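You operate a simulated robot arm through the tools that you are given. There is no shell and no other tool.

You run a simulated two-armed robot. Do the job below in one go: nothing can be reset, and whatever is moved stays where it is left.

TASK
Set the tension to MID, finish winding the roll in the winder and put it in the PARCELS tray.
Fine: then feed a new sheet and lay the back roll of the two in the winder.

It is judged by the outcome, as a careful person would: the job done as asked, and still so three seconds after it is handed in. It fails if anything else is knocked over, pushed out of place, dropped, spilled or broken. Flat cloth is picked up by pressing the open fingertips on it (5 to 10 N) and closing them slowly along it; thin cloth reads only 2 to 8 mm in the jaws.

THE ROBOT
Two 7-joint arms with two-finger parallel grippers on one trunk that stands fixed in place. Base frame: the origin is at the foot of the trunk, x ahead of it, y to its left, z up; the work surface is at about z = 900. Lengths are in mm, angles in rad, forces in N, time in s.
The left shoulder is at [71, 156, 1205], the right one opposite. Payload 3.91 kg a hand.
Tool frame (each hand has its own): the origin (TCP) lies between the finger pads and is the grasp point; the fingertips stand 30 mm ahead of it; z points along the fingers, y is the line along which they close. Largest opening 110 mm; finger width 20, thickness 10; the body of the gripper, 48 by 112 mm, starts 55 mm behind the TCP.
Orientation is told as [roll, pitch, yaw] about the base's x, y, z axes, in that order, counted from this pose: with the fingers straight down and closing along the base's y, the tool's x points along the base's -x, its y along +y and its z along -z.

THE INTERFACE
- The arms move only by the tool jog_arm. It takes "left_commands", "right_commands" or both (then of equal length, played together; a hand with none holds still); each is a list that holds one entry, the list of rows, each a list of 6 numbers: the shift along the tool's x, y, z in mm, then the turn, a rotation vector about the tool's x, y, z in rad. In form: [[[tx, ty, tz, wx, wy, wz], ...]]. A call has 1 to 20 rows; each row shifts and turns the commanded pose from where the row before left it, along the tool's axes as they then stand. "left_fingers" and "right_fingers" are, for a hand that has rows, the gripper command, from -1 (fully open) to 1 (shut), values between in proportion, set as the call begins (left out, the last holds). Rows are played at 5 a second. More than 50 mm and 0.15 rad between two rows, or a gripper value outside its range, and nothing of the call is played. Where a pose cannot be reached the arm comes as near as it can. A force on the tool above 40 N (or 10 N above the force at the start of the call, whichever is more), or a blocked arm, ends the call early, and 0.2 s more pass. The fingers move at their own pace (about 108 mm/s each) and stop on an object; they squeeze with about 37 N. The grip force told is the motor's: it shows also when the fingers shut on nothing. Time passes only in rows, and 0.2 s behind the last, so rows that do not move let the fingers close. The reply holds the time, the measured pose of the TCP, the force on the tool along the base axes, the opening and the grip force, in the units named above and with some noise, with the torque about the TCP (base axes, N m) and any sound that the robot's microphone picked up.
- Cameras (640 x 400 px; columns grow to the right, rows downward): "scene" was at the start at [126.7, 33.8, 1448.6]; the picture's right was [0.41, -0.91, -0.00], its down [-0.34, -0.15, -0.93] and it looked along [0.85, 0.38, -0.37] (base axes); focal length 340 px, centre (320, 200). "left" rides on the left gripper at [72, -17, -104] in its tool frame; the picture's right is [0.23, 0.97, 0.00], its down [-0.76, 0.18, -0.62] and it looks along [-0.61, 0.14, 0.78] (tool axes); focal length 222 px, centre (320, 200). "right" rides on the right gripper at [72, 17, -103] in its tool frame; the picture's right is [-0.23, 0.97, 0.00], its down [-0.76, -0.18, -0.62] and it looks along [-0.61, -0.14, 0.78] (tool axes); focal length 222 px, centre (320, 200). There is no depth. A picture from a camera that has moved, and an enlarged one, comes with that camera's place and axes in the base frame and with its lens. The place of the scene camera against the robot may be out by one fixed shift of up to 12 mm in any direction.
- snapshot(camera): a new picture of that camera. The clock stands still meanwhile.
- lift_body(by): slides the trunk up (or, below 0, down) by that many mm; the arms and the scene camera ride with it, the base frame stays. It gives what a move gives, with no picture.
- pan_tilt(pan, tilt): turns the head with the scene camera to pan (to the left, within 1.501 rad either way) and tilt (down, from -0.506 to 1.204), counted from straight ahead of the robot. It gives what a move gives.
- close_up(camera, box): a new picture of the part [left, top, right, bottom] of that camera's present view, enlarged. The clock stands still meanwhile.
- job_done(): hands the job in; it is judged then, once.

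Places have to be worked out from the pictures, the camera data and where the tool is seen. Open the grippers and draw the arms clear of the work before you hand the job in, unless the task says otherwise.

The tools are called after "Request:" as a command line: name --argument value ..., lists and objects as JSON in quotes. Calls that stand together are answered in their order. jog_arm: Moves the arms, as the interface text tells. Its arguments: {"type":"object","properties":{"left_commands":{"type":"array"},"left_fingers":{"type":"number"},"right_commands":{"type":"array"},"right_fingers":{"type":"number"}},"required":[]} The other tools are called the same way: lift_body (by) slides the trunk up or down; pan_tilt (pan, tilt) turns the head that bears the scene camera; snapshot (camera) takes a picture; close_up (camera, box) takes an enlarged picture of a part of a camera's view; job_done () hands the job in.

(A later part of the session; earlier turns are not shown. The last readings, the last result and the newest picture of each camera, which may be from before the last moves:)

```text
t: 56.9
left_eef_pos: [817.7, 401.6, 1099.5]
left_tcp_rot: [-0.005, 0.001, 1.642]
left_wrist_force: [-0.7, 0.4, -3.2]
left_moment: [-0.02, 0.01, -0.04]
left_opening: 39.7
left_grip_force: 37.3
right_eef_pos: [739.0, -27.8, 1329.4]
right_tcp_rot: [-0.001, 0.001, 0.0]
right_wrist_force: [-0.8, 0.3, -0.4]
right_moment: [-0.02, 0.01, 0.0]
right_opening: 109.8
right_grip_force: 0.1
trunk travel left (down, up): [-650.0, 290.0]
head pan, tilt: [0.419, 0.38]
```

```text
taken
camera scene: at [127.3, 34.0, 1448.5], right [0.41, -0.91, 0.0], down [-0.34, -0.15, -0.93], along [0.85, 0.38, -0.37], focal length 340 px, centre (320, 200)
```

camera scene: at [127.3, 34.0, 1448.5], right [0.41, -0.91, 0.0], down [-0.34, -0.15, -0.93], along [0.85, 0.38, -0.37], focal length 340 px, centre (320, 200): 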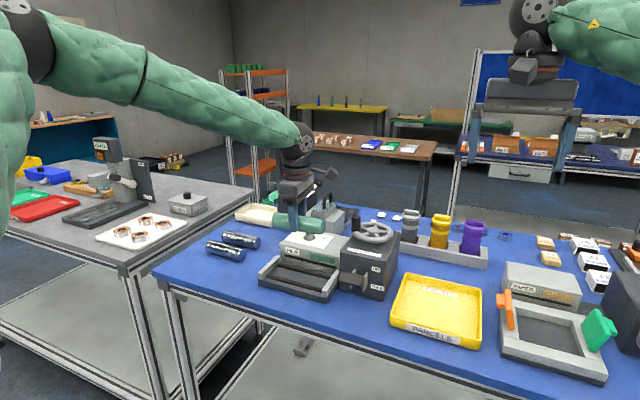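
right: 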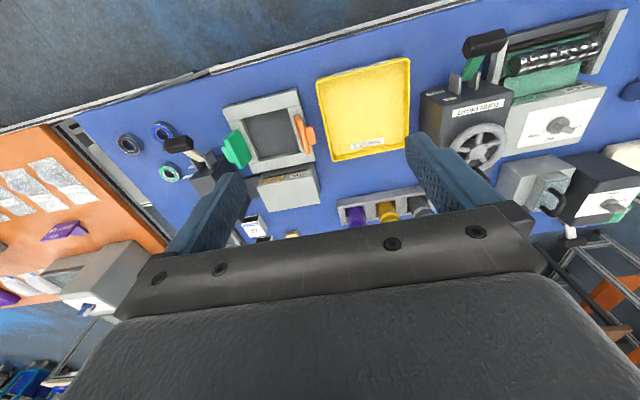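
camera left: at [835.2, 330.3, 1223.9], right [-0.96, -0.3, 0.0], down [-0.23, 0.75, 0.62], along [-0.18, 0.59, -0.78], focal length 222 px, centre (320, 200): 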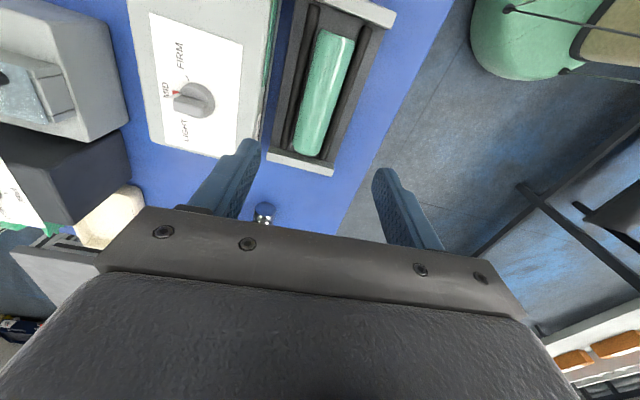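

The roll is held steady. First I draw the right hand aside to make room, then carry the roll towards the tray.

Request:
jog_arm --right_commands '[[[20, -36, 0, 0, 0, 0], [20, -36, 0, 0, 0, 0], [20, -36, 0, 0, 0, 0], [20, -36, 0, 0, 0, 0], [20, -36, 0, 0, 0, 0], [0, 0, 0, 0, 0, 0]]]'

Request:
jog_arm --left_commands '[[[4, 0.3, 0, 0, 0, 0], [8, 0.6, 0, 0, 0, 0], [12, 0.9, 0, 0, 0, 0], [15, 1.1, 0, 0, 0, 0], [16, 1.1, 0, 0, 0, 0], [16, 1.1, 0, 0, 0, 0], [16, 1.1, 0, 0, 0, 0], [16, 1.1, 0, 0, 0, 0], [16, 1.1, 0, 0, 0, 0], [16, 1.1, 0, 0, 0, 0], [16, 1.1, 0, 0, 0, 0], [16, 1.1, 0, 0, 0, 0], [16, 1.1, 0, 0, 0, 0], [14, 1.0, 0, 0, 0, 0], [9, 0.6, 0, 0, 0, 0], [5, 0.3, 0, 0, 0, 0], [0, 0, 0, 0, 0, 0]]]'

Request:
snapshot --camera "scene"

```text
t: 58.2
left_eef_pos: [819.1, 402.6, 1098.7]
left_tcp_rot: [-0.004, 0.004, 1.641]
left_wrist_force: [0.0, -1.2, -3.5]
left_moment: [-0.04, -0.02, 0.02]
left_opening: 39.6
left_grip_force: 37.4
right_eef_pos: [639.1, -209.7, 1329.2]
right_tcp_rot: [-0.002, 0.002, -0.001]
right_wrist_force: [0.2, 0.6, -0.9]
right_moment: [-0.03, 0.0, 0.01]
right_opening: 110.0
right_grip_force: 0.1
trunk travel left (down, up): [-650.0, 290.0]
head pan, tilt: [0.419, 0.38]
```

```text
t: 61.9
left_eef_pos: [817.2, 189.7, 1098.3]
left_tcp_rot: [-0.006, 0.003, 1.64]
left_wrist_force: [-0.2, 0.0, -2.9]
left_moment: [-0.01, 0.01, -0.02]
left_opening: 39.7
left_grip_force: 37.2
right_eef_pos: [637.8, -208.5, 1330.2]
right_tcp_rot: [-0.002, 0.0, 0.001]
right_wrist_force: [-0.3, -0.6, 0.8]
right_moment: [-0.01, -0.01, -0.02]
right_opening: 110.1
right_grip_force: 0.1
trunk travel left (down, up): [-650.0, 290.0]
head pan, tilt: [0.419, 0.38]
```

```text
taken
camera scene: at [127.2, 33.7, 1448.6], right [0.41, -0.91, 0.0], down [-0.34, -0.15, -0.93], along [0.85, 0.38, -0.37], focal length 340 px, centre (320, 200)
```

scene: 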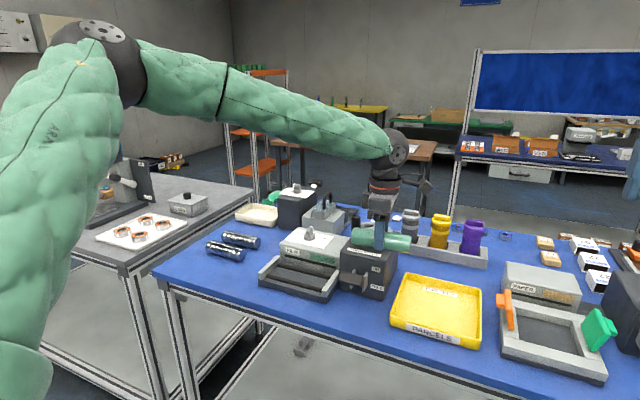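

Still secure. I go on the remaining 125 mm to be over the tray.

Request:
jog_arm --left_commands '[[[6, 0.2, 0, 0, 0, 0], [12, 0, 0, 0, 0, 0], [16, -1, 0, 0, 0, 0], [16, -1, 0, 0, 0, 0], [16, -1, 0, 0, 0, 0], [16, -1, 0, 0, 0, 0], [16, -1, 0, 0, 0, 0], [14, -1, 0, 0, 0, 0], [9, 0, 0, 0, 0, 0], [4, 0, 0, 0, 0, 0], [0, 0, 0, 0, 0, 0]]]'

Request:
snapshot --camera "left"

Request:
snapshot --camera "scene"

Request:
snapshot --camera "right"

```text
t: 64.2
left_eef_pos: [798.9, 108.9, 1109.2]
left_tcp_rot: [-0.006, 0.005, 1.64]
left_wrist_force: [0.0, -0.1, -2.5]
left_moment: [0.01, 0.03, 0.04]
left_opening: 39.8
left_grip_force: 37.2
left hand out of reach, approached as far as the arm can: row 5, 6, 7, 8, 9, 10
right_eef_pos: [638.4, -209.4, 1329.4]
right_tcp_rot: [0.0, 0.0, 0.001]
right_wrist_force: [0.0, -0.1, -0.4]
right_moment: [0.0, 0.03, -0.01]
right_opening: 110.0
right_grip_force: 0.1
trunk travel left (down, up): [-650.0, 290.0]
head pan, tilt: [0.419, 0.38]
```

```text
taken
camera left: at [818.4, 38.0, 1212.8], right [-0.96, -0.29, -0.01], down [-0.23, 0.75, 0.62], along [-0.18, 0.59, -0.78], focal length 222 px, centre (320, 200)
```

left: 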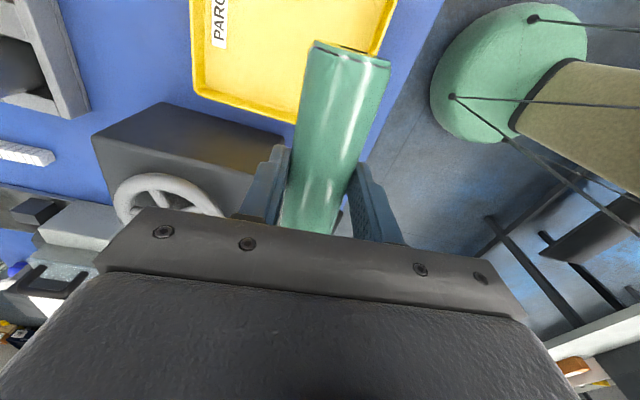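

```text
taken
camera scene: at [127.1, 33.6, 1448.6], right [0.41, -0.91, 0.0], down [-0.34, -0.15, -0.93], along [0.85, 0.38, -0.37], focal length 340 px, centre (320, 200)
```

scene: 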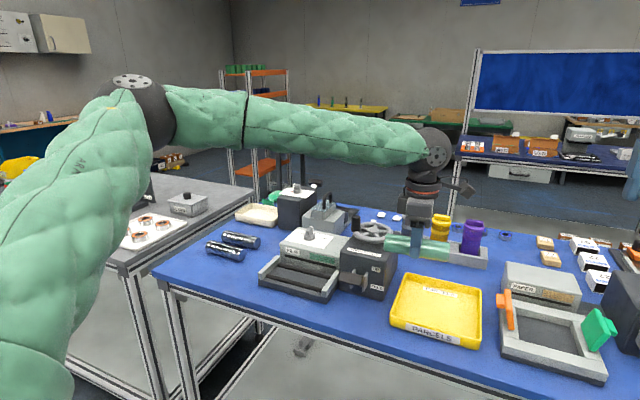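

```text
taken
camera right: at [566.1, -192.8, 1432.8], right [0.23, 0.97, 0.0], down [0.76, -0.18, 0.62], along [0.61, -0.14, -0.78], focal length 222 px, centre (320, 200)
```

right: 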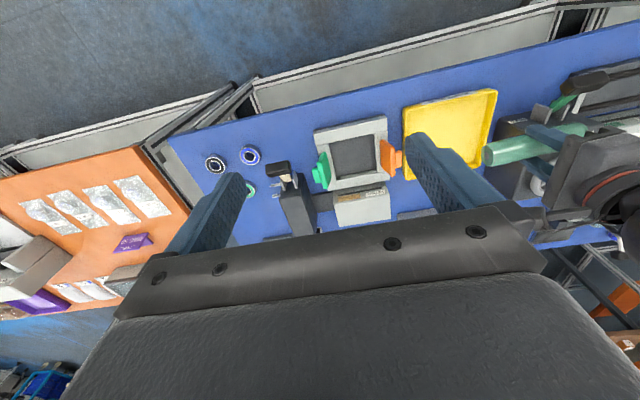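

The left arm reached its inward limit at (799, 109). Reach is better when the hand is high relative to the shoulder, so I raise the hand gently by 190 mm, then lower the trunk by the same amount.

Request:
jog_arm --left_commands '[[[0, 0, -5, 0, 0, 0], [0, 0, -9, 0, 0, 0], [0, 0, -12, 0, 0, 0], [0, 0, -14, 0, 0, 0], [0, 0, -14, 0, 0, 0], [0, 0, -14, 0, 0, 0], [0, 0, -14, 0, 0, 0], [0, 0, -14, 0, 0, 0], [0, 0, -14, 0, 0, 0], [0, 0, -14, 0, 0, 0], [0, 0, -14, 0, 0, 0], [0, 0, -14, 0, 0, 0], [0, 0, -14, 0, 0, 0], [0, 0, -12, 0, 0, 0], [0, 0, -8, 0, 0, 0], [0, 0, -4, 0, 0, 0], [0, 0, 0, 0, 0, 0]]]'

Request:
lift_body --by -100

```text
t: 67.8
left_eef_pos: [796.3, 110.1, 1294.7]
left_tcp_rot: [-0.007, 0.005, 1.639]
left_wrist_force: [-0.1, 0.9, -4.5]
left_moment: [0.05, -0.03, 0.01]
left_opening: 39.9
left_grip_force: 36.9
left hand out of reach, approached as far as the arm can: row 16
right_eef_pos: [639.1, -209.4, 1328.5]
right_tcp_rot: [0.001, -0.001, -0.001]
right_wrist_force: [-0.2, 0.0, 0.3]
right_moment: [0.01, 0.0, -0.03]
right_opening: 110.1
right_grip_force: 0.0
trunk travel left (down, up): [-650.0, 290.0]
head pan, tilt: [0.419, 0.38]
```

```text
t: 69.2
left_eef_pos: [796.1, 111.1, 1195.8]
left_tcp_rot: [-0.007, 0.003, 1.64]
left_wrist_force: [-0.5, -0.3, -4.0]
left_moment: [0.03, -0.02, 0.04]
left_opening: 39.8
left_grip_force: 37.1
right_eef_pos: [638.5, -209.8, 1230.0]
right_tcp_rot: [0.0, -0.001, 0.0]
right_wrist_force: [-0.5, -0.4, 0.6]
right_moment: [-0.02, 0.01, 0.02]
right_opening: 109.9
right_grip_force: 0.0
trunk travel left (down, up): [-550.0, 390.0]
head pan, tilt: [0.419, 0.38]
```

With the trunk down by 100, I lower the hand a little and try inward again.

Request:
jog_arm --left_commands '[[[0, 0, 5, 0, 0, 0], [0, 0, 10, 0, 0, 0], [0, 0, 12, 0, 0, 0], [0, 0, 10, 0, 0, 0], [0, 0, 6, 0, 0, 0], [5, 0, 3, 0, 0, 0], [10, 0, 0, 0, 0, 0], [12, 0, 0, 0, 0, 0], [10, 0, 0, 0, 0, 0], [5, 0, 0, 0, 0, 0], [0, 0, 0, 0, 0, 0]]]'

```text
t: 71.6
left_eef_pos: [795.1, 102.7, 1148.3]
left_tcp_rot: [-0.009, 0.007, 1.638]
left_wrist_force: [0.0, 0.0, -3.3]
left_moment: [0.01, -0.03, 0.02]
left_opening: 39.6
left_grip_force: 37.3
left hand out of reach, approached as far as the arm can: row 7, 8, 9
right_eef_pos: [638.0, -209.3, 1231.1]
right_tcp_rot: [-0.002, 0.0, 0.0]
right_wrist_force: [0.7, -1.0, -0.4]
right_moment: [0.01, 0.02, 0.0]
right_opening: 109.8
right_grip_force: 0.1
trunk travel left (down, up): [-550.0, 390.0]
head pan, tilt: [0.419, 0.38]
```

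It is still limited at this wrist angle. I turn the hand back to about yaw 0 (roll along x) and tilt it slightly towards the tray side, which should extend the inward reach.

Request:
jog_arm --left_commands '[[[0, 0, 0, 0, 0, 0.07], [0, 0, 0, 0, 0, 0.12], [0, 0, 0, 0, 0, 0.13], [0, 0, 0, 0, 0, 0.13], [0, 0, 0, 0, 0, 0.13], [0, 0, 0, 0, 0, 0.13], [0, 0, 0, 0, 0, 0.13], [0, 0, 0, 0, 0, 0.13], [0, 0, 0, 0, 0, 0.13], [0, 0, 0, 0, 0, 0.13], [0, 0, 0, 0, 0, 0.13], [0, 0, 0, 0, 0, 0.12], [0, 0, 0, 0, 0, 0.1], [0, 0, 0, 0, 0, 0.06], [0, 0, 0, 0, 0, 0]]]'

Request:
jog_arm --left_commands '[[[-4, -3, 0, 0, 0, 0], [-8, -5, 0, 0, 0, 0], [-10, -5, 0, 0, 0, 0], [-10, -5, 0, 0, 0, 0], [-8, -4, 0, 0, 0, 0], [-4, -2, 0, 0, 0, 0], [0, 0, 0, 0, 0, 0]]]'

Request:
snapshot --camera "scene"

```text
t: 74.8
left_eef_pos: [796.4, 101.9, 1148.7]
left_tcp_rot: [-0.006, -0.008, -0.002]
left_wrist_force: [0.2, -0.9, -3.4]
left_moment: [-0.01, 0.01, -0.02]
left_opening: 39.6
left_grip_force: 37.2
right_eef_pos: [637.9, -210.1, 1230.7]
right_tcp_rot: [-0.001, 0.003, -0.001]
right_wrist_force: [0.0, 0.0, 0.1]
right_moment: [0.0, -0.02, -0.01]
right_opening: 109.9
right_grip_force: 0.1
trunk travel left (down, up): [-550.0, 390.0]
head pan, tilt: [0.419, 0.38]
```

```text
t: 76.4
left_eef_pos: [805.1, 108.7, 1146.8]
left_tcp_rot: [-0.003, -0.008, -0.002]
left_wrist_force: [0.1, -0.3, -4.1]
left_moment: [0.02, 0.03, -0.01]
left_opening: 39.6
left_grip_force: 37.1
left hand out of reach, approached as far as the arm can: row 1, 2, 3, 4, 5, 6
right_eef_pos: [637.9, -210.0, 1229.2]
right_tcp_rot: [0.0, -0.001, -0.001]
right_wrist_force: [-0.2, 1.0, 0.7]
right_moment: [-0.01, -0.01, 0.03]
right_opening: 110.1
right_grip_force: 0.0
trunk travel left (down, up): [-550.0, 390.0]
head pan, tilt: [0.419, 0.38]
```

```text
taken
camera scene: at [127.2, 33.6, 1348.6], right [0.41, -0.91, 0.0], down [-0.34, -0.15, -0.93], along [0.85, 0.38, -0.37], focal length 340 px, centre (320, 200)
```

scene: 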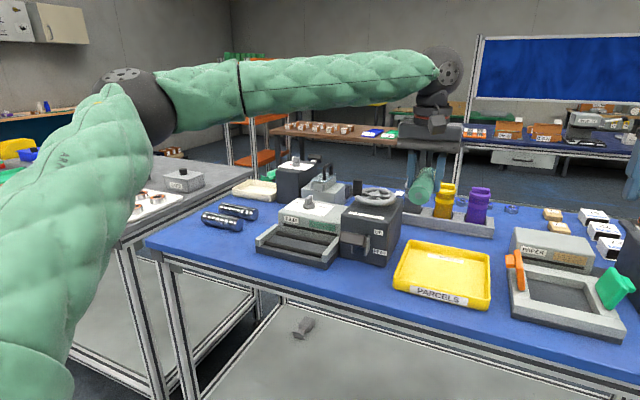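

The limit line does not depend on yaw, so I tilt the tool 0.4 rad towards −y, about the roll's own axis (the roll stays level), and then move over the tray.

Request:
jog_arm --left_commands '[[[0, 0, 0, 0.05, 0, 0], [0, 0, 0, 0.09, 0, 0], [0, 0, 0, 0.1, 0, 0], [0, 0, 0, 0.1, 0, 0], [0, 0, 0, 0.06, 0, 0], [-5, 0, 0, 0, 0, 0], [-10, 0, 0, 0, 0, 0], [-12, 0, 0, 0, 0, 0], [-12, 0, 0, 0, 0, 0], [-8, 0, 0, 0, 0, 0], [-3, 0, 0, 0, 0, 0], [0, 0, 0, 0, 0, 0]]]'

Request:
snapshot --camera "scene"

Request:
snapshot --camera "left"

```text
t: 79.0
left_eef_pos: [855.2, 108.6, 1149.1]
left_tcp_rot: [-0.402, -0.008, 0.0]
left_wrist_force: [-1.0, -0.2, -3.0]
left_moment: [0.01, 0.01, 0.01]
left_opening: 39.8
left_grip_force: 37.1
right_eef_pos: [638.4, -209.8, 1230.1]
right_tcp_rot: [0.0, -0.001, 0.0]
right_wrist_force: [0.5, -0.2, -0.5]
right_moment: [0.03, -0.01, -0.03]
right_opening: 109.7
right_grip_force: 0.1
trunk travel left (down, up): [-550.0, 390.0]
head pan, tilt: [0.419, 0.38]
```

```text
taken
camera scene: at [127.1, 33.6, 1348.6], right [0.41, -0.91, 0.0], down [-0.34, -0.15, -0.93], along [0.85, 0.38, -0.37], focal length 340 px, centre (320, 200)
```

scene: 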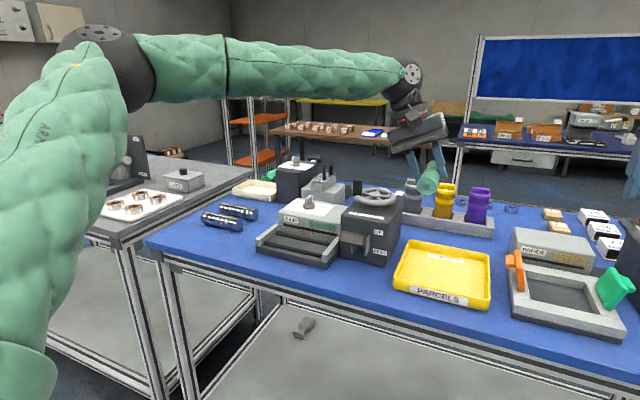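

```text
taken
camera left: at [782.0, 133.5, 1249.3], right [-0.22, 0.9, -0.38], down [0.76, 0.41, 0.51], along [0.61, -0.18, -0.77], focal length 222 px, centre (320, 200)
```

left: 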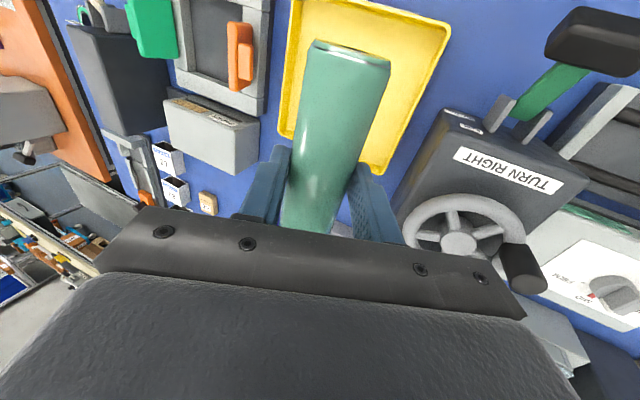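

The roll is level and the hand reached (855, 109, 1149). I move it over the middle of the tray and start down.

Request:
jog_arm --left_commands '[[[0.5, -4, 1.7, 0, 0, 0], [0.5, -8, 3.4, 0, 0, 0], [0.5, -10, 4.2, 0, 0, 0], [0.5, -9, 3.8, 0, 0, 0], [0.5, -7, 3, 0, 0, 0], [0, 2, 4.6, 0, 0, 0], [0, 3.9, 9.2, 0, 0, 0], [0, 4.5, 10.6, 0, 0, 0], [0, 4.5, 10.6, 0, 0, 0], [0, 4.5, 10.6, 0, 0, 0], [0, 4.5, 10.6, 0, 0, 0], [0, 4.5, 10.6, 0, 0, 0], [0, 4.5, 10.6, 0, 0, 0], [0, 3.9, 9.2, 0, 0, 0], [0, 2, 4.6, 0, 0, 0], [0, 0, 0, 0, 0, 0]]]'

Request:
snapshot --camera "left"

Request:
close_up --camera "scene" --box '[340, 140, 540, 320]'

```text
t: 82.4
left_eef_pos: [848.0, 71.8, 1049.0]
left_tcp_rot: [-0.404, -0.007, 0.001]
left_wrist_force: [-0.6, 0.2, -2.7]
left_moment: [0.01, 0.0, 0.0]
left_opening: 39.5
left_grip_force: 37.0
left hand out of reach, approached as far as the arm can: row 5
right_eef_pos: [638.7, -209.7, 1229.5]
right_tcp_rot: [-0.001, -0.001, 0.0]
right_wrist_force: [0.4, 0.1, -0.3]
right_moment: [-0.03, 0.0, 0.04]
right_opening: 110.0
right_grip_force: 0.0
trunk travel left (down, up): [-550.0, 390.0]
head pan, tilt: [0.419, 0.38]
```

```text
taken
camera left: at [774.9, 97.0, 1150.1], right [-0.22, 0.9, -0.38], down [0.76, 0.41, 0.51], along [0.61, -0.18, -0.77], focal length 222 px, centre (320, 200)
```

left: 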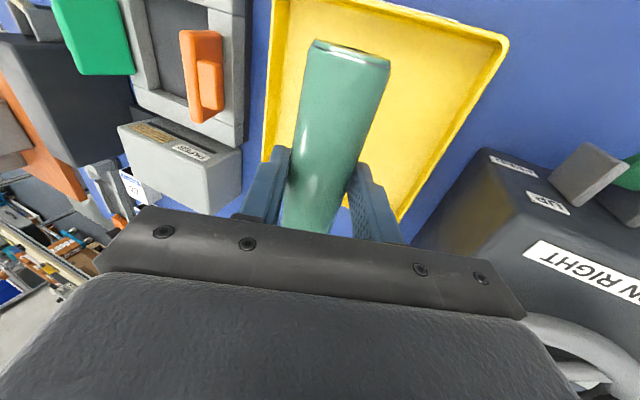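

```text
2.22 times, centred on (440, 230) of scene
camera zoom: at [127.2, 33.6, 1348.6], right [0.41, -0.91, 0.0], down [-0.34, -0.15, -0.93], along [0.85, 0.38, -0.37], focal length 755 px, centre (53, 133)
```

zoom: 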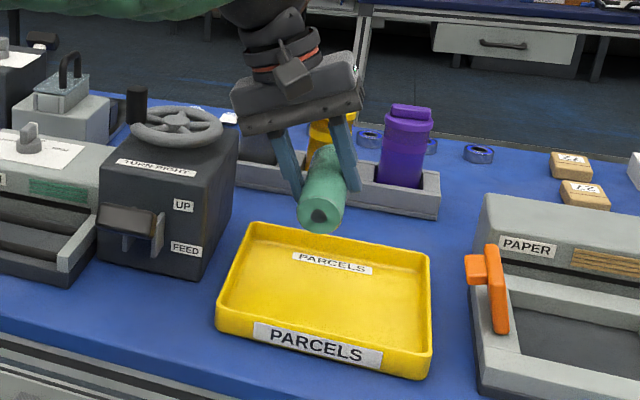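

The roll hangs over the tray, and the box beside it has enough clearance. I lower it carefully towards the tray floor.

Request:
jog_arm --left_commands '[[[0, 2, 4.6, 0, 0, 0], [0, 3.9, 9.2, 0, 0, 0], [0, 4.7, 11, 0, 0, 0], [0, 4.7, 11, 0, 0, 0], [0, 4.7, 11, 0, 0, 0], [0, 4.7, 11, 0, 0, 0], [0, 3.9, 9.2, 0, 0, 0], [0, 2.5, 6, 0, 0, 0], [0, 1.6, 3.7, 0, 0, 0], [0, 0, 0, 0, 0, 0]]]'

Request:
close_up --camera "scene" --box '[340, 160, 520, 320]'

Request:
snapshot --camera "left"

Request:
snapshot --camera "right"

```text
t: 84.6
left_eef_pos: [839.0, 85.4, 969.5]
left_tcp_rot: [-0.405, -0.007, -0.001]
left_wrist_force: [-0.4, -0.3, -3.2]
left_moment: [0.02, 0.0, -0.03]
left_opening: 39.6
left_grip_force: 36.9
left hand out of reach, approached as far as the arm can: row 1, 3, 5, 7, 9
right_eef_pos: [638.5, -208.7, 1230.0]
right_tcp_rot: [-0.001, -0.001, 0.001]
right_wrist_force: [-0.2, 0.2, 1.0]
right_moment: [0.0, 0.0, 0.02]
right_opening: 110.0
right_grip_force: 0.0
trunk travel left (down, up): [-550.0, 390.0]
head pan, tilt: [0.419, 0.38]
```

```text
2.50 times, centred on (430, 240) of scene
camera zoom: at [127.1, 33.6, 1348.6], right [0.41, -0.91, 0.0], down [-0.34, -0.15, -0.93], along [0.85, 0.38, -0.37], focal length 850 px, centre (45, 100)
```

zoom: 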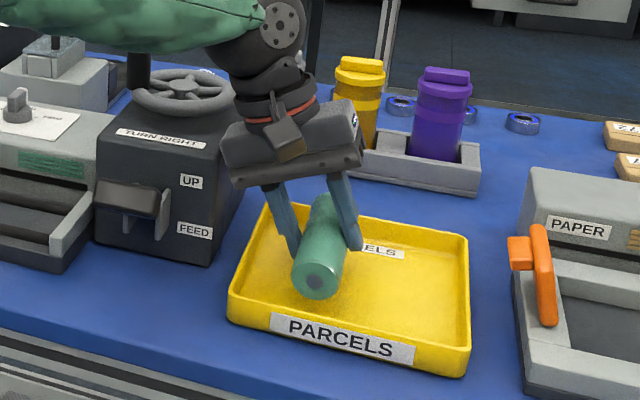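

```text
taken
camera left: at [765.2, 108.8, 1070.1], right [-0.22, 0.9, -0.38], down [0.76, 0.41, 0.51], along [0.61, -0.18, -0.77], focal length 222 px, centre (320, 200)
```

left: 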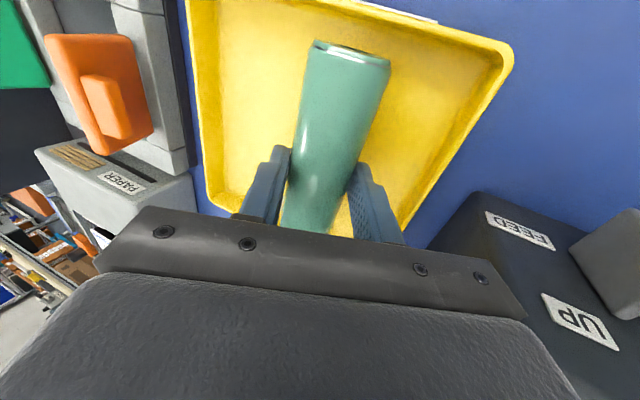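

```text
taken
camera right: at [566.1, -192.8, 1332.8], right [0.23, 0.97, 0.0], down [0.76, -0.18, 0.62], along [0.61, -0.14, -0.78], focal length 222 px, centre (320, 200)
```

right: 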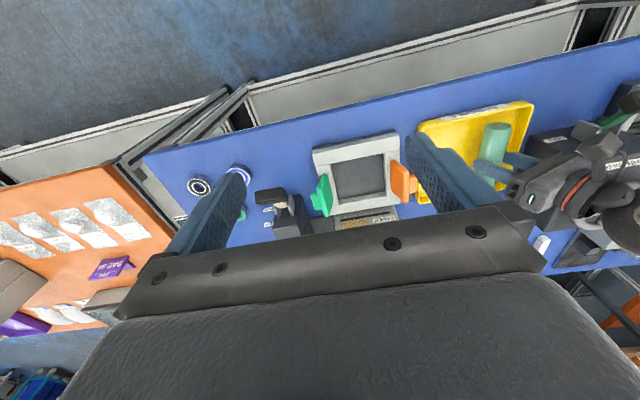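

Near the floor the reach limit pushes the hand back to (839, 85). I add a little tilt and recentre it so that the roll's near end is well clear of the front wall.

Request:
jog_arm --left_commands '[[[0, 0, 0, 0.06, 0, 0], [0, 0, 0, 0.06, 0, 0], [-3, -2, 1.1, 0, 0, 0], [-4, -2.5, 1.4, 0, 0, 0], [-4, -2.5, 1.4, 0, 0, 0], [-2, -1, 0.6, 0, 0, 0], [0, 0, 0, 0, 0, 0]]]'

Request:
close_up --camera "scene" --box '[340, 160, 520, 320]'

Request:
close_up --camera "right" --box '[380, 60, 600, 220]'

```text
t: 86.2
left_eef_pos: [849.2, 78.1, 969.8]
left_tcp_rot: [-0.525, -0.008, 0.002]
left_wrist_force: [-0.4, 0.1, -3.6]
left_moment: [0.02, 0.0, 0.03]
left_opening: 39.6
left_grip_force: 36.9
left hand out of reach, approached as far as the arm can: row 6
right_eef_pos: [638.4, -210.3, 1229.8]
right_tcp_rot: [-0.001, 0.0, 0.0]
right_wrist_force: [0.6, 0.1, 0.1]
right_moment: [-0.01, 0.0, 0.01]
right_opening: 110.2
right_grip_force: 0.1
trunk travel left (down, up): [-550.0, 390.0]
head pan, tilt: [0.419, 0.38]
```

```text
2.50 times, centred on (430, 240) of scene
camera zoom: at [127.1, 33.5, 1348.6], right [0.41, -0.91, 0.0], down [-0.34, -0.15, -0.93], along [0.85, 0.38, -0.37], focal length 850 px, centre (45, 100)
```

zoom: 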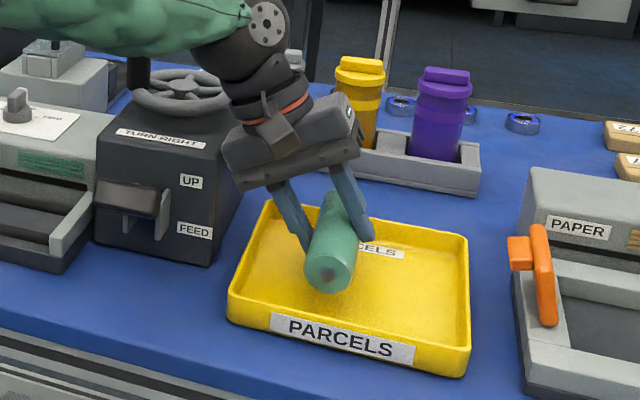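

```text
2.50 times, centred on (490, 140) of right
camera zoom: at [566.0, -192.8, 1332.8], right [0.23, 0.97, 0.0], down [0.76, -0.18, 0.62], along [0.61, -0.14, -0.78], focal length 555 px, centre (-105, 350)
```

zoom: 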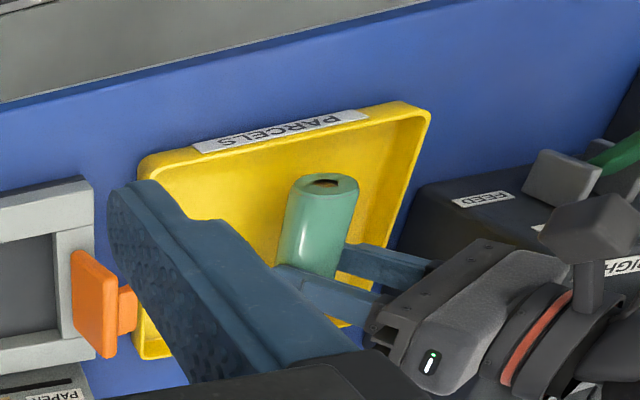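

The position is good. I lower the last stretch in 3 mm steps until it is close to the floor.

Request:
jog_arm --left_commands '[[[0, 1.5, 2.6, 0, 0, 0], [0, 1.5, 2.6, 0, 0, 0], [0, 1.5, 2.6, 0, 0, 0], [0, 1.5, 2.6, 0, 0, 0], [0, 1.5, 2.6, 0, 0, 0], [0, 1, 1.73, 0, 0, 0], [0, 1, 1.73, 0, 0, 0], [0, 0, 0, 0, 0, 0]]]'

Request:
close_up --camera "scene" --box '[380, 210, 500, 310]'

Request:
close_up --camera "right" --box '[430, 80, 580, 200]'

```text
t: 87.6
left_eef_pos: [845.3, 76.6, 960.8]
left_tcp_rot: [-0.528, -0.016, -0.002]
left_wrist_force: [-1.7, -23.0, 9.0]
left_moment: [2.65, 0.21, 0.46]
left_opening: 39.6
left_grip_force: 36.7
left hand out of reach, approached as far as the arm can: row 4
right_eef_pos: [637.7, -210.0, 1229.8]
right_tcp_rot: [0.002, 0.0, -0.001]
right_wrist_force: [-0.7, -0.3, 0.2]
right_moment: [-0.04, -0.01, 0.0]
right_opening: 110.0
right_grip_force: 0.0
trunk travel left (down, up): [-550.0, 390.0]
head pan, tilt: [0.419, 0.38]
stopped in row 6 (left hand): the force on the tool passed its limit at 45 N (the readings are from after the stop); the commanded pose is now the measured one
```

```text
4.00 times, centred on (440, 260) of scene
camera zoom: at [126.2, 31.9, 1348.4], right [0.41, -0.91, 0.0], down [-0.34, -0.15, -0.93], along [0.85, 0.38, -0.37], focal length 1359 px, centre (-160, -40)
```

zoom: 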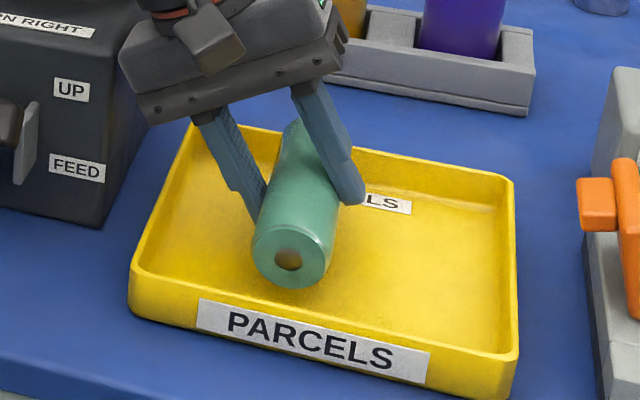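

```text
3.33 times, centred on (505, 140) of right
camera zoom: at [565.2, -193.7, 1332.5], right [0.23, 0.97, 0.0], down [0.76, -0.18, 0.62], along [0.61, -0.14, -0.78], focal length 740 px, centre (-297, 400)
```

zoom: 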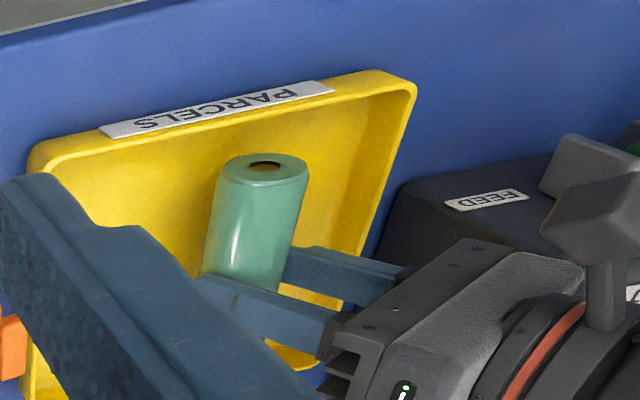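

At z≈961 the hand's side touched the winder box (force towards −y). I back up, and turn the hand about 47° so that it leans away from the box, laying the roll diagonally in the tray.

Request:
jog_arm --left_commands '[[[0, -3, -3, 0, 0, 0], [0, -5, -8.7, 0, 0, 0], [0, -5, -8.7, 0, 0, 0], [0, -6, -10.4, 0, 0, 0], [0, -6, -10.4, 0, 0, 0], [0, -6, -10.4, 0, 0, 0], [0, -5, -8.7, 0, 0, 0], [0, -2.5, -4.3, 0, 0, 0], [0, 0, 0, 0, 0, 0]]]'

Request:
snapshot --camera "scene"

```text
t: 89.6
left_eef_pos: [845.0, 78.2, 1035.1]
left_tcp_rot: [-0.526, -0.011, -0.001]
left_wrist_force: [1.2, 0.0, -2.8]
left_moment: [0.03, 0.01, 0.03]
left_opening: 39.8
left_grip_force: 36.7
right_eef_pos: [638.7, -207.8, 1229.3]
right_tcp_rot: [0.0, 0.0, 0.0]
right_wrist_force: [0.6, -1.0, 0.1]
right_moment: [0.04, -0.04, 0.03]
right_opening: 110.2
right_grip_force: 0.0
trunk travel left (down, up): [-550.0, 390.0]
head pan, tilt: [0.419, 0.38]
```

```text
taken
camera scene: at [127.2, 33.7, 1348.5], right [0.41, -0.91, 0.0], down [-0.34, -0.15, -0.93], along [0.85, 0.38, -0.37], focal length 340 px, centre (320, 200)
```

scene: 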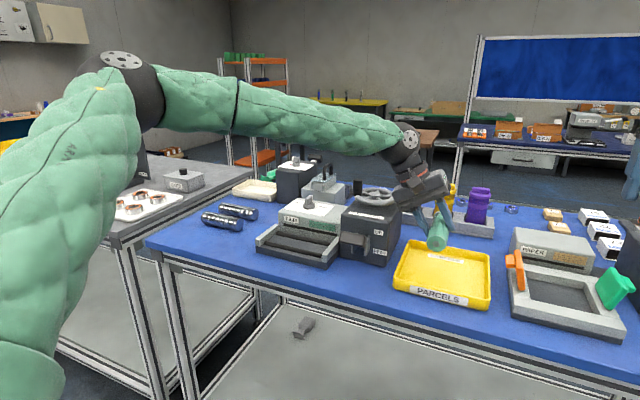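

Nothing has shifted in the picture. Now I rotate the tilted hand about the vertical by about 0.82 rad.

Request:
jog_arm --left_commands '[[[0, 0, 0, 0, -0.03, -0.05], [0, 0, 0, 0, -0.0587, -0.1012], [0, 0, 0, 0, -0.0587, -0.1012], [0, 0, 0, 0, -0.0587, -0.1012], [0, 0, 0, 0, -0.0587, -0.1012], [0, 0, 0, 0, -0.0587, -0.1012], [0, 0, 0, 0, -0.0587, -0.1012], [0, 0, 0, 0, -0.03, -0.05], [0, 0, 0, 0, 0, 0]]]'

Request:
snapshot --camera "scene"

Request:
snapshot --camera "left"

```text
t: 91.6
left_eef_pos: [845.8, 78.8, 1034.6]
left_tcp_rot: [-0.538, -0.009, 0.818]
left_wrist_force: [0.4, 0.1, -3.3]
left_moment: [0.0, 0.06, 0.02]
left_opening: 39.3
left_grip_force: 36.8
right_eef_pos: [639.6, -208.8, 1229.8]
right_tcp_rot: [0.0, 0.0, 0.001]
right_wrist_force: [0.4, 0.1, 1.1]
right_moment: [0.03, 0.02, 0.01]
right_opening: 109.7
right_grip_force: 0.1
trunk travel left (down, up): [-550.0, 390.0]
head pan, tilt: [0.419, 0.38]
```

```text
taken
camera scene: at [127.1, 33.6, 1348.6], right [0.41, -0.91, 0.0], down [-0.34, -0.15, -0.93], along [0.85, 0.38, -0.37], focal length 340 px, centre (320, 200)
```

scene: 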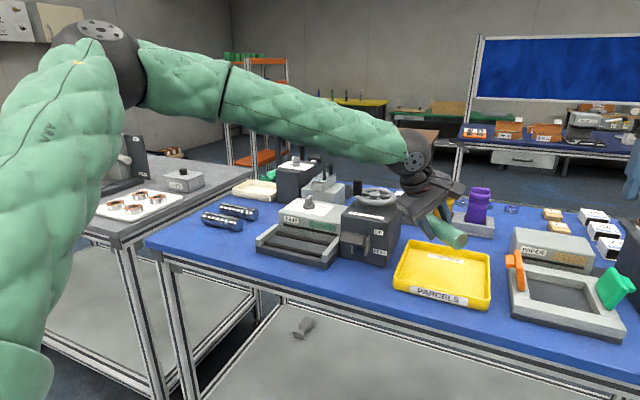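

```text
taken
camera left: at [767.2, 50.7, 1130.9], right [-0.76, 0.41, -0.5], down [0.17, 0.88, 0.45], along [0.62, 0.26, -0.74], focal length 222 px, centre (320, 200)
```

left: 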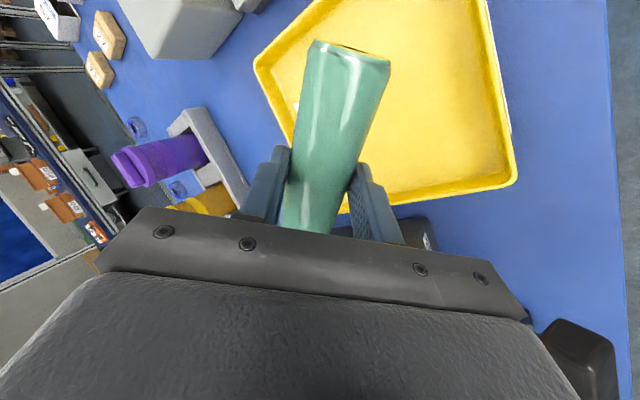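

Reach is comfortable in this orientation. I lessen the tilt to 0.4, centre over the tray at about (846, 66), and go down to z≈965.

Request:
jog_arm --left_commands '[[[0, 0, 0, -0.07, 0, 0], [0, 0, 0, -0.07, 0, 0], [3, -2.7, 1.1, 0, 0, 0], [3.3, -2.7, 1.2, 0, 0, 0], [3, -2.7, 1.1, 0, 0, 0], [0, 2, 4.6, 0, 0, 0], [0, 3.9, 9.2, 0, 0, 0], [0, 4.3, 10.1, 0, 0, 0], [0, 4.3, 10.1, 0, 0, 0], [0, 4.3, 10.1, 0, 0, 0], [0, 4, 9.5, 0, 0, 0], [0, 3, 7, 0, 0, 0], [0, 1.6, 3.7, 0, 0, 0], [0, 0, 0, 0, 0, 0]]]'

Request:
close_up --camera "scene" --box '[360, 190, 520, 320]'

Request:
snapshot --camera "left"

Request:
close_up --camera "right" --box '[400, 60, 600, 220]'

```text
t: 94.6
left_eef_pos: [843.1, 71.1, 965.1]
left_tcp_rot: [-0.398, -0.008, 0.818]
left_wrist_force: [-0.6, 0.5, -3.8]
left_moment: [0.03, 0.01, 0.0]
left_opening: 39.7
left_grip_force: 37.1
left hand out of reach, approached as far as the arm can: row 12
right_eef_pos: [637.5, -210.0, 1229.0]
right_tcp_rot: [0.0, -0.001, 0.0]
right_wrist_force: [-0.3, -0.4, 0.0]
right_moment: [-0.02, 0.02, -0.01]
right_opening: 109.9
right_grip_force: 0.1
trunk travel left (down, up): [-550.0, 390.0]
head pan, tilt: [0.419, 0.38]
```

```text
3.08 times, centred on (440, 255) of scene
camera zoom: at [127.1, 33.6, 1348.6], right [0.41, -0.91, 0.0], down [-0.34, -0.15, -0.93], along [0.85, 0.38, -0.37], focal length 1046 px, centre (-49, 31)
```

zoom: 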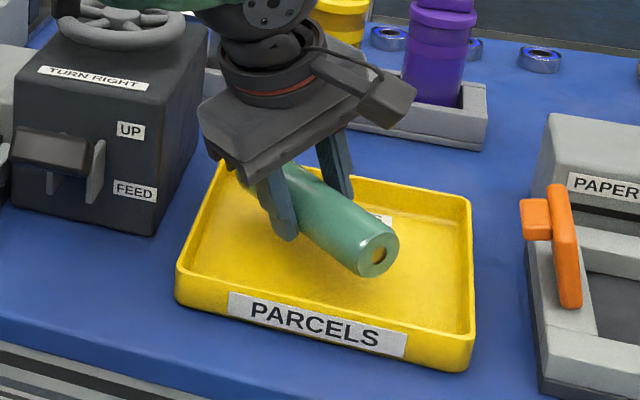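

```text
taken
camera left: at [774.8, 33.4, 1066.6], right [-0.81, 0.45, -0.38], down [0.22, 0.83, 0.51], along [0.55, 0.33, -0.77], focal length 222 px, centre (320, 200)
```

left: 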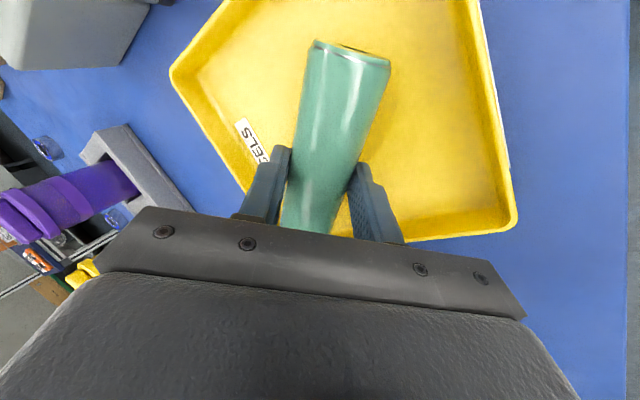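

```text
2.50 times, centred on (500, 140) of right
camera zoom: at [566.1, -192.2, 1332.8], right [0.23, 0.97, 0.0], down [0.76, -0.18, 0.62], along [0.61, -0.14, -0.78], focal length 555 px, centre (-130, 350)
```

zoom: 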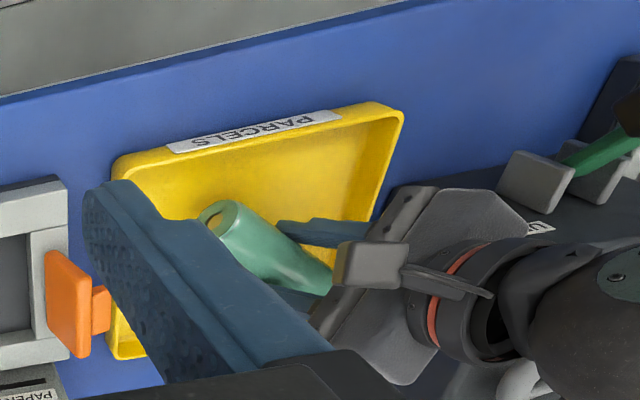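

The roll is inside the tray outline on the diagonal, with a bit more to go. I lower it in 3 mm steps.

Request:
jog_arm --left_commands '[[[0, 1.16, 2.77, 0, 0, 0], [0, 1.16, 2.77, 0, 0, 0], [0, 1.16, 2.77, 0, 0, 0], [0, 1.16, 2.77, 0, 0, 0], [0, 1.16, 2.77, 0, 0, 0], [0, 0, 0, 0, 0, 0]]]'

Request:
close_up --camera "scene" --box '[380, 210, 500, 310]'

```text
t: 96.0
left_eef_pos: [840.5, 74.5, 952.2]
left_tcp_rot: [-0.398, -0.009, 0.818]
left_wrist_force: [-0.4, 0.3, -2.8]
left_moment: [0.01, 0.02, 0.0]
left_opening: 39.6
left_grip_force: 37.0
left hand out of reach, approached as far as the arm can: row 3
right_eef_pos: [639.0, -208.6, 1229.1]
right_tcp_rot: [-0.001, 0.0, 0.001]
right_wrist_force: [0.0, -0.2, 0.2]
right_moment: [0.0, -0.03, -0.02]
right_opening: 110.1
right_grip_force: 0.1
trunk travel left (down, up): [-550.0, 390.0]
head pan, tilt: [0.419, 0.38]
```

```text
4.00 times, centred on (440, 260) of scene
camera zoom: at [127.1, 33.6, 1348.6], right [0.41, -0.91, 0.0], down [-0.34, -0.15, -0.93], along [0.85, 0.38, -0.37], focal length 1359 px, centre (-160, -40)
```

zoom: 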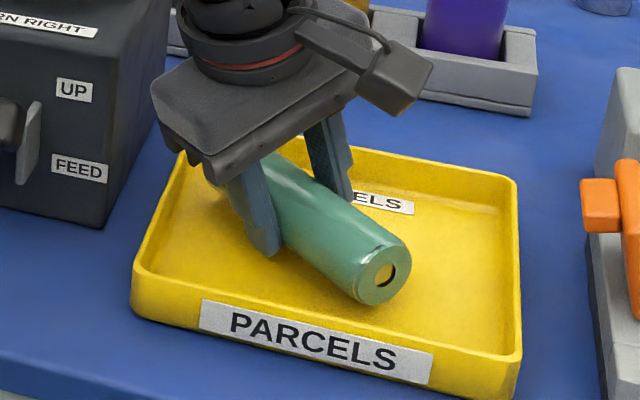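

Clear so far. I go down the last few millimetres, watching for touch.

Request:
jog_arm --left_commands '[[[0, 0.78, 1.84, 0, 0, 0], [0, 0.78, 1.84, 0, 0, 0], [0, 0.78, 1.84, 0, 0, 0], [0, 0, 0, 0, 0, 0]]]'

Request:
close_up --camera "scene" --box '[390, 220, 490, 300]'

```text
t: 97.0
left_eef_pos: [839.8, 75.3, 946.6]
left_tcp_rot: [-0.398, -0.009, 0.818]
left_wrist_force: [-0.9, 0.0, -2.3]
left_moment: [0.06, 0.03, -0.01]
left_opening: 39.8
left_grip_force: 37.0
left hand out of reach, approached as far as the arm can: row 3
right_eef_pos: [638.8, -209.3, 1229.0]
right_tcp_rot: [0.0, -0.001, 0.0]
right_wrist_force: [0.3, -0.2, 0.4]
right_moment: [0.04, -0.01, 0.03]
right_opening: 109.7
right_grip_force: 0.0
trunk travel left (down, up): [-550.0, 390.0]
head pan, tilt: [0.419, 0.38]
```

```text
5.00 times, centred on (440, 260) of scene
camera zoom: at [127.1, 33.6, 1348.6], right [0.41, -0.91, 0.0], down [-0.34, -0.15, -0.93], along [0.85, 0.38, -0.37], focal length 1699 px, centre (-280, -100)
```

zoom: 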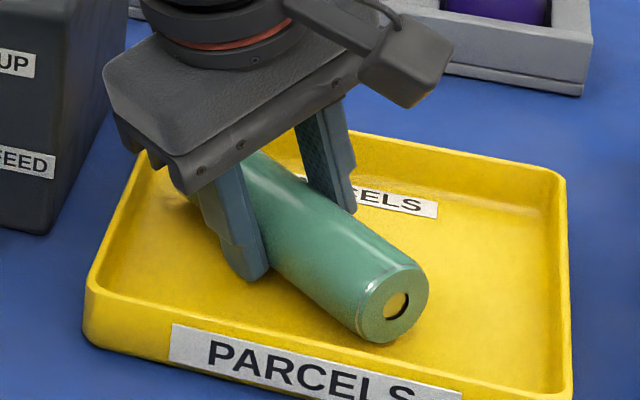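

Still no contact; another 2–4 mm.

Request:
jog_arm --left_commands '[[[0, 0.5, 1.2, 0, 0, 0], [0, 0.5, 1.2, 0, 0, 0], [0, 0.4, 0.9, 0, 0, 0], [0, 0, 0, 0, 0, 0]]]'

```text
t: 98.0
left_eef_pos: [838.6, 75.1, 945.4]
left_tcp_rot: [-0.402, -0.009, 0.818]
left_wrist_force: [7.8, -0.2, 14.9]
left_moment: [-0.79, 0.34, 0.25]
left_opening: 39.8
left_grip_force: 37.0
right_eef_pos: [636.5, -209.1, 1229.3]
right_tcp_rot: [0.001, 0.0, 0.0]
right_wrist_force: [-0.5, 0.6, 1.0]
right_moment: [-0.04, -0.01, 0.02]
right_opening: 110.0
right_grip_force: 0.1
trunk travel left (down, up): [-550.0, 390.0]
head pan, tilt: [0.419, 0.38]
```

The lower fingertip touches the tray floor (15 N) and the roll is about 6 mm above it. I ease off and release gently, shifting the hand so that the lower finger stays put.

Request:
jog_arm --left_commands '[[[0, -0.6, -1.8, 0, 0, 0], [0, 0, 0, 0, 0, 0]]]'

Request:
jog_arm --left_commands '[[[0, -7, 0, 0, 0, 0], [0, -1, 0, 0, 0, 0], [0, 0, 0, 0, 0, 0], [0, 0, 0, 0, 0, 0], [0, 0, 0, 0, 0, 0]]]' --left_fingers -0.02

Request:
close_up --camera "scene" --box '[380, 210, 500, 310]'

Request:
snapshot --camera "left"

```text
t: 98.6
left_eef_pos: [839.4, 75.5, 943.6]
left_tcp_rot: [-0.399, -0.009, 0.818]
left_wrist_force: [7.0, 0.0, 11.1]
left_moment: [-0.57, 0.25, 0.12]
left_opening: 39.6
left_grip_force: 37.0
right_eef_pos: [638.4, -208.3, 1229.3]
right_tcp_rot: [0.001, 0.001, 0.0]
right_wrist_force: [0.4, -0.5, -0.3]
right_moment: [0.01, 0.0, 0.0]
right_opening: 110.0
right_grip_force: 0.1
trunk travel left (down, up): [-550.0, 390.0]
head pan, tilt: [0.419, 0.38]
```

```text
t: 99.8
left_eef_pos: [841.5, 75.4, 948.5]
left_tcp_rot: [-0.398, -0.01, 0.821]
left_wrist_force: [-0.3, 0.1, -0.2]
left_moment: [0.02, -0.02, 0.02]
left_opening: 56.2
left_grip_force: 0.0
left hand out of reach, approached as far as the arm can: row 1
right_eef_pos: [638.6, -208.7, 1228.1]
right_tcp_rot: [0.0, -0.001, -0.001]
right_wrist_force: [-0.2, -0.2, -0.7]
right_moment: [0.02, -0.01, 0.0]
right_opening: 109.9
right_grip_force: 0.0
trunk travel left (down, up): [-550.0, 390.0]
head pan, tilt: [0.419, 0.38]
```

```text
4.00 times, centred on (440, 260) of scene
camera zoom: at [126.9, 33.6, 1348.6], right [0.41, -0.91, 0.0], down [-0.34, -0.15, -0.93], along [0.85, 0.38, -0.37], focal length 1359 px, centre (-160, -40)
```

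zoom: 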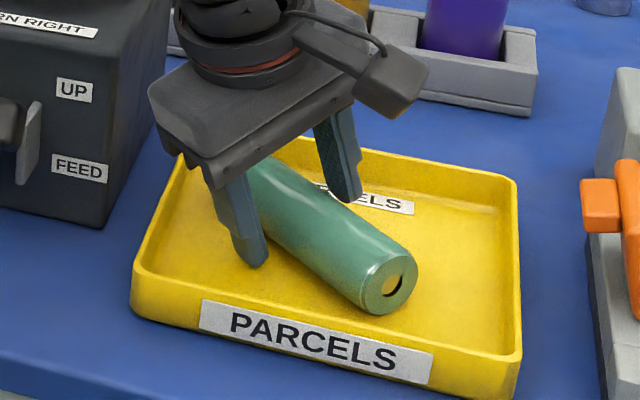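

```text
taken
camera left: at [772.7, 37.9, 1050.5], right [-0.81, 0.45, -0.38], down [0.22, 0.83, 0.51], along [0.55, 0.33, -0.77], focal length 222 px, centre (320, 200)
```

left: 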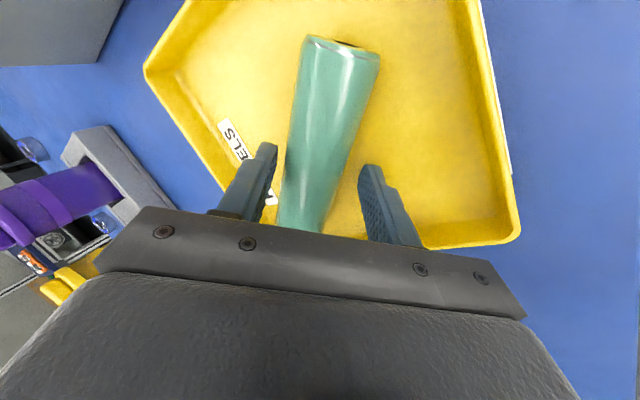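

The roll rests in the tray. I withdraw along the finger direction.

Request:
jog_arm --left_commands '[[[0, 0, -6, 0, 0, 0], [0, 0, -10, 0, 0, 0], [0, 0, -16, 0, 0, 0], [0, 0, -20, 0, 0, 0], [0, 0, -25, 0, 0, 0], [0, 0, -25, 0, 0, 0], [0, 0, 0, 0, 0, 0]]]'

Request:
close_up --camera "scene" --box '[200, 140, 500, 320]'

Request:
snapshot --camera "left"

```text
t: 101.4
left_eef_pos: [812.5, 101.0, 1044.5]
left_tcp_rot: [-0.396, -0.009, 0.821]
left_wrist_force: [-0.3, 1.2, 0.8]
left_moment: [0.0, -0.01, -0.01]
left_opening: 56.3
left_grip_force: 0.1
right_eef_pos: [640.0, -208.7, 1228.5]
right_tcp_rot: [0.0, 0.002, 0.0]
right_wrist_force: [1.4, 0.6, -0.5]
right_moment: [-0.02, 0.0, 0.01]
right_opening: 110.0
right_grip_force: 0.1
trunk travel left (down, up): [-550.0, 390.0]
head pan, tilt: [0.419, 0.38]
```

```text
2.13 times, centred on (350, 230) of scene
camera zoom: at [127.6, 33.7, 1348.5], right [0.41, -0.91, 0.0], down [-0.34, -0.15, -0.93], along [0.85, 0.38, -0.37], focal length 725 px, centre (256, 136)
```

zoom: 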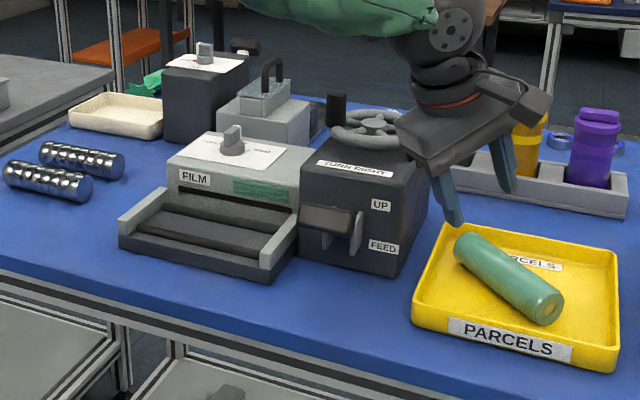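

```text
taken
camera left: at [744.6, 63.9, 1144.3], right [-0.81, 0.45, -0.38], down [0.22, 0.83, 0.51], along [0.54, 0.33, -0.77], focal length 222 px, centre (320, 200)
```

left: 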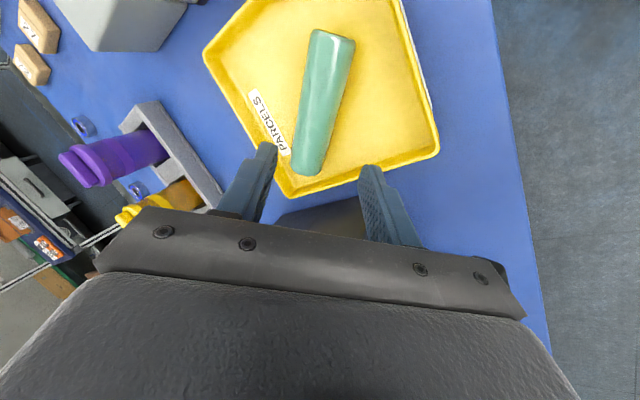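

The finished roll lies in the PARCELS tray, and the winder and dial are unchanged. Now I straighten the hand and pull back to look at the feed lever.

Request:
jog_arm --left_commands '[[[0, 0, -30, -0.1, 0, 0], [0, 0, -30, -0.1, 0, 0], [0, 0, -20, -0.1, 0, 0], [0, 0, 0, -0.096, 0, 0.06], [0, 0, 0, 0, 0, 0.13], [0, 0, 0, 0, 0, 0.13], [0, 0, 0, 0, 0, 0.13], [0, 0, 0, 0, 0, 0.13], [0, 0, 0, 0, 0, 0.13], [0, 0, 0, 0, 0, 0.11], [0, 0, 0, 0, 0, 0]]]' --left_fingers -0.3

Request:
snapshot --camera "left"

```text
t: 103.8
left_eef_pos: [794.8, 116.2, 1119.2]
left_tcp_rot: [0.009, -0.009, -0.002]
left_wrist_force: [0.1, 1.1, -0.1]
left_moment: [-0.02, -0.01, 0.0]
left_opening: 71.6
left_grip_force: 0.1
right_eef_pos: [637.9, -208.9, 1230.4]
right_tcp_rot: [-0.001, -0.001, 0.002]
right_wrist_force: [0.6, 0.0, 0.2]
right_moment: [0.0, 0.01, 0.01]
right_opening: 110.1
right_grip_force: 0.1
trunk travel left (down, up): [-550.0, 390.0]
head pan, tilt: [0.419, 0.38]
```

```text
taken
camera left: at [720.5, 98.6, 1221.6], right [-0.22, 0.97, 0.01], down [0.76, 0.17, 0.63], along [0.61, 0.15, -0.78], focal length 222 px, centre (320, 200)
```

left: 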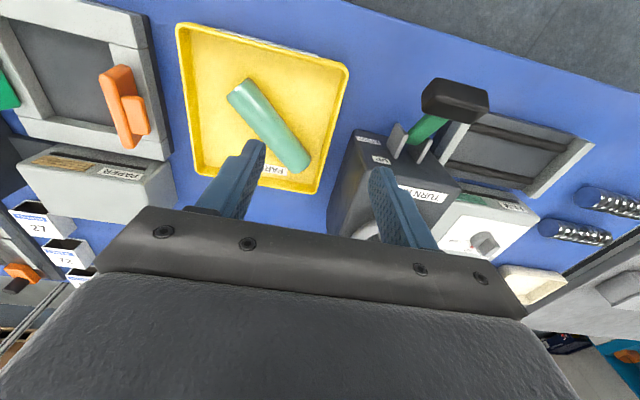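

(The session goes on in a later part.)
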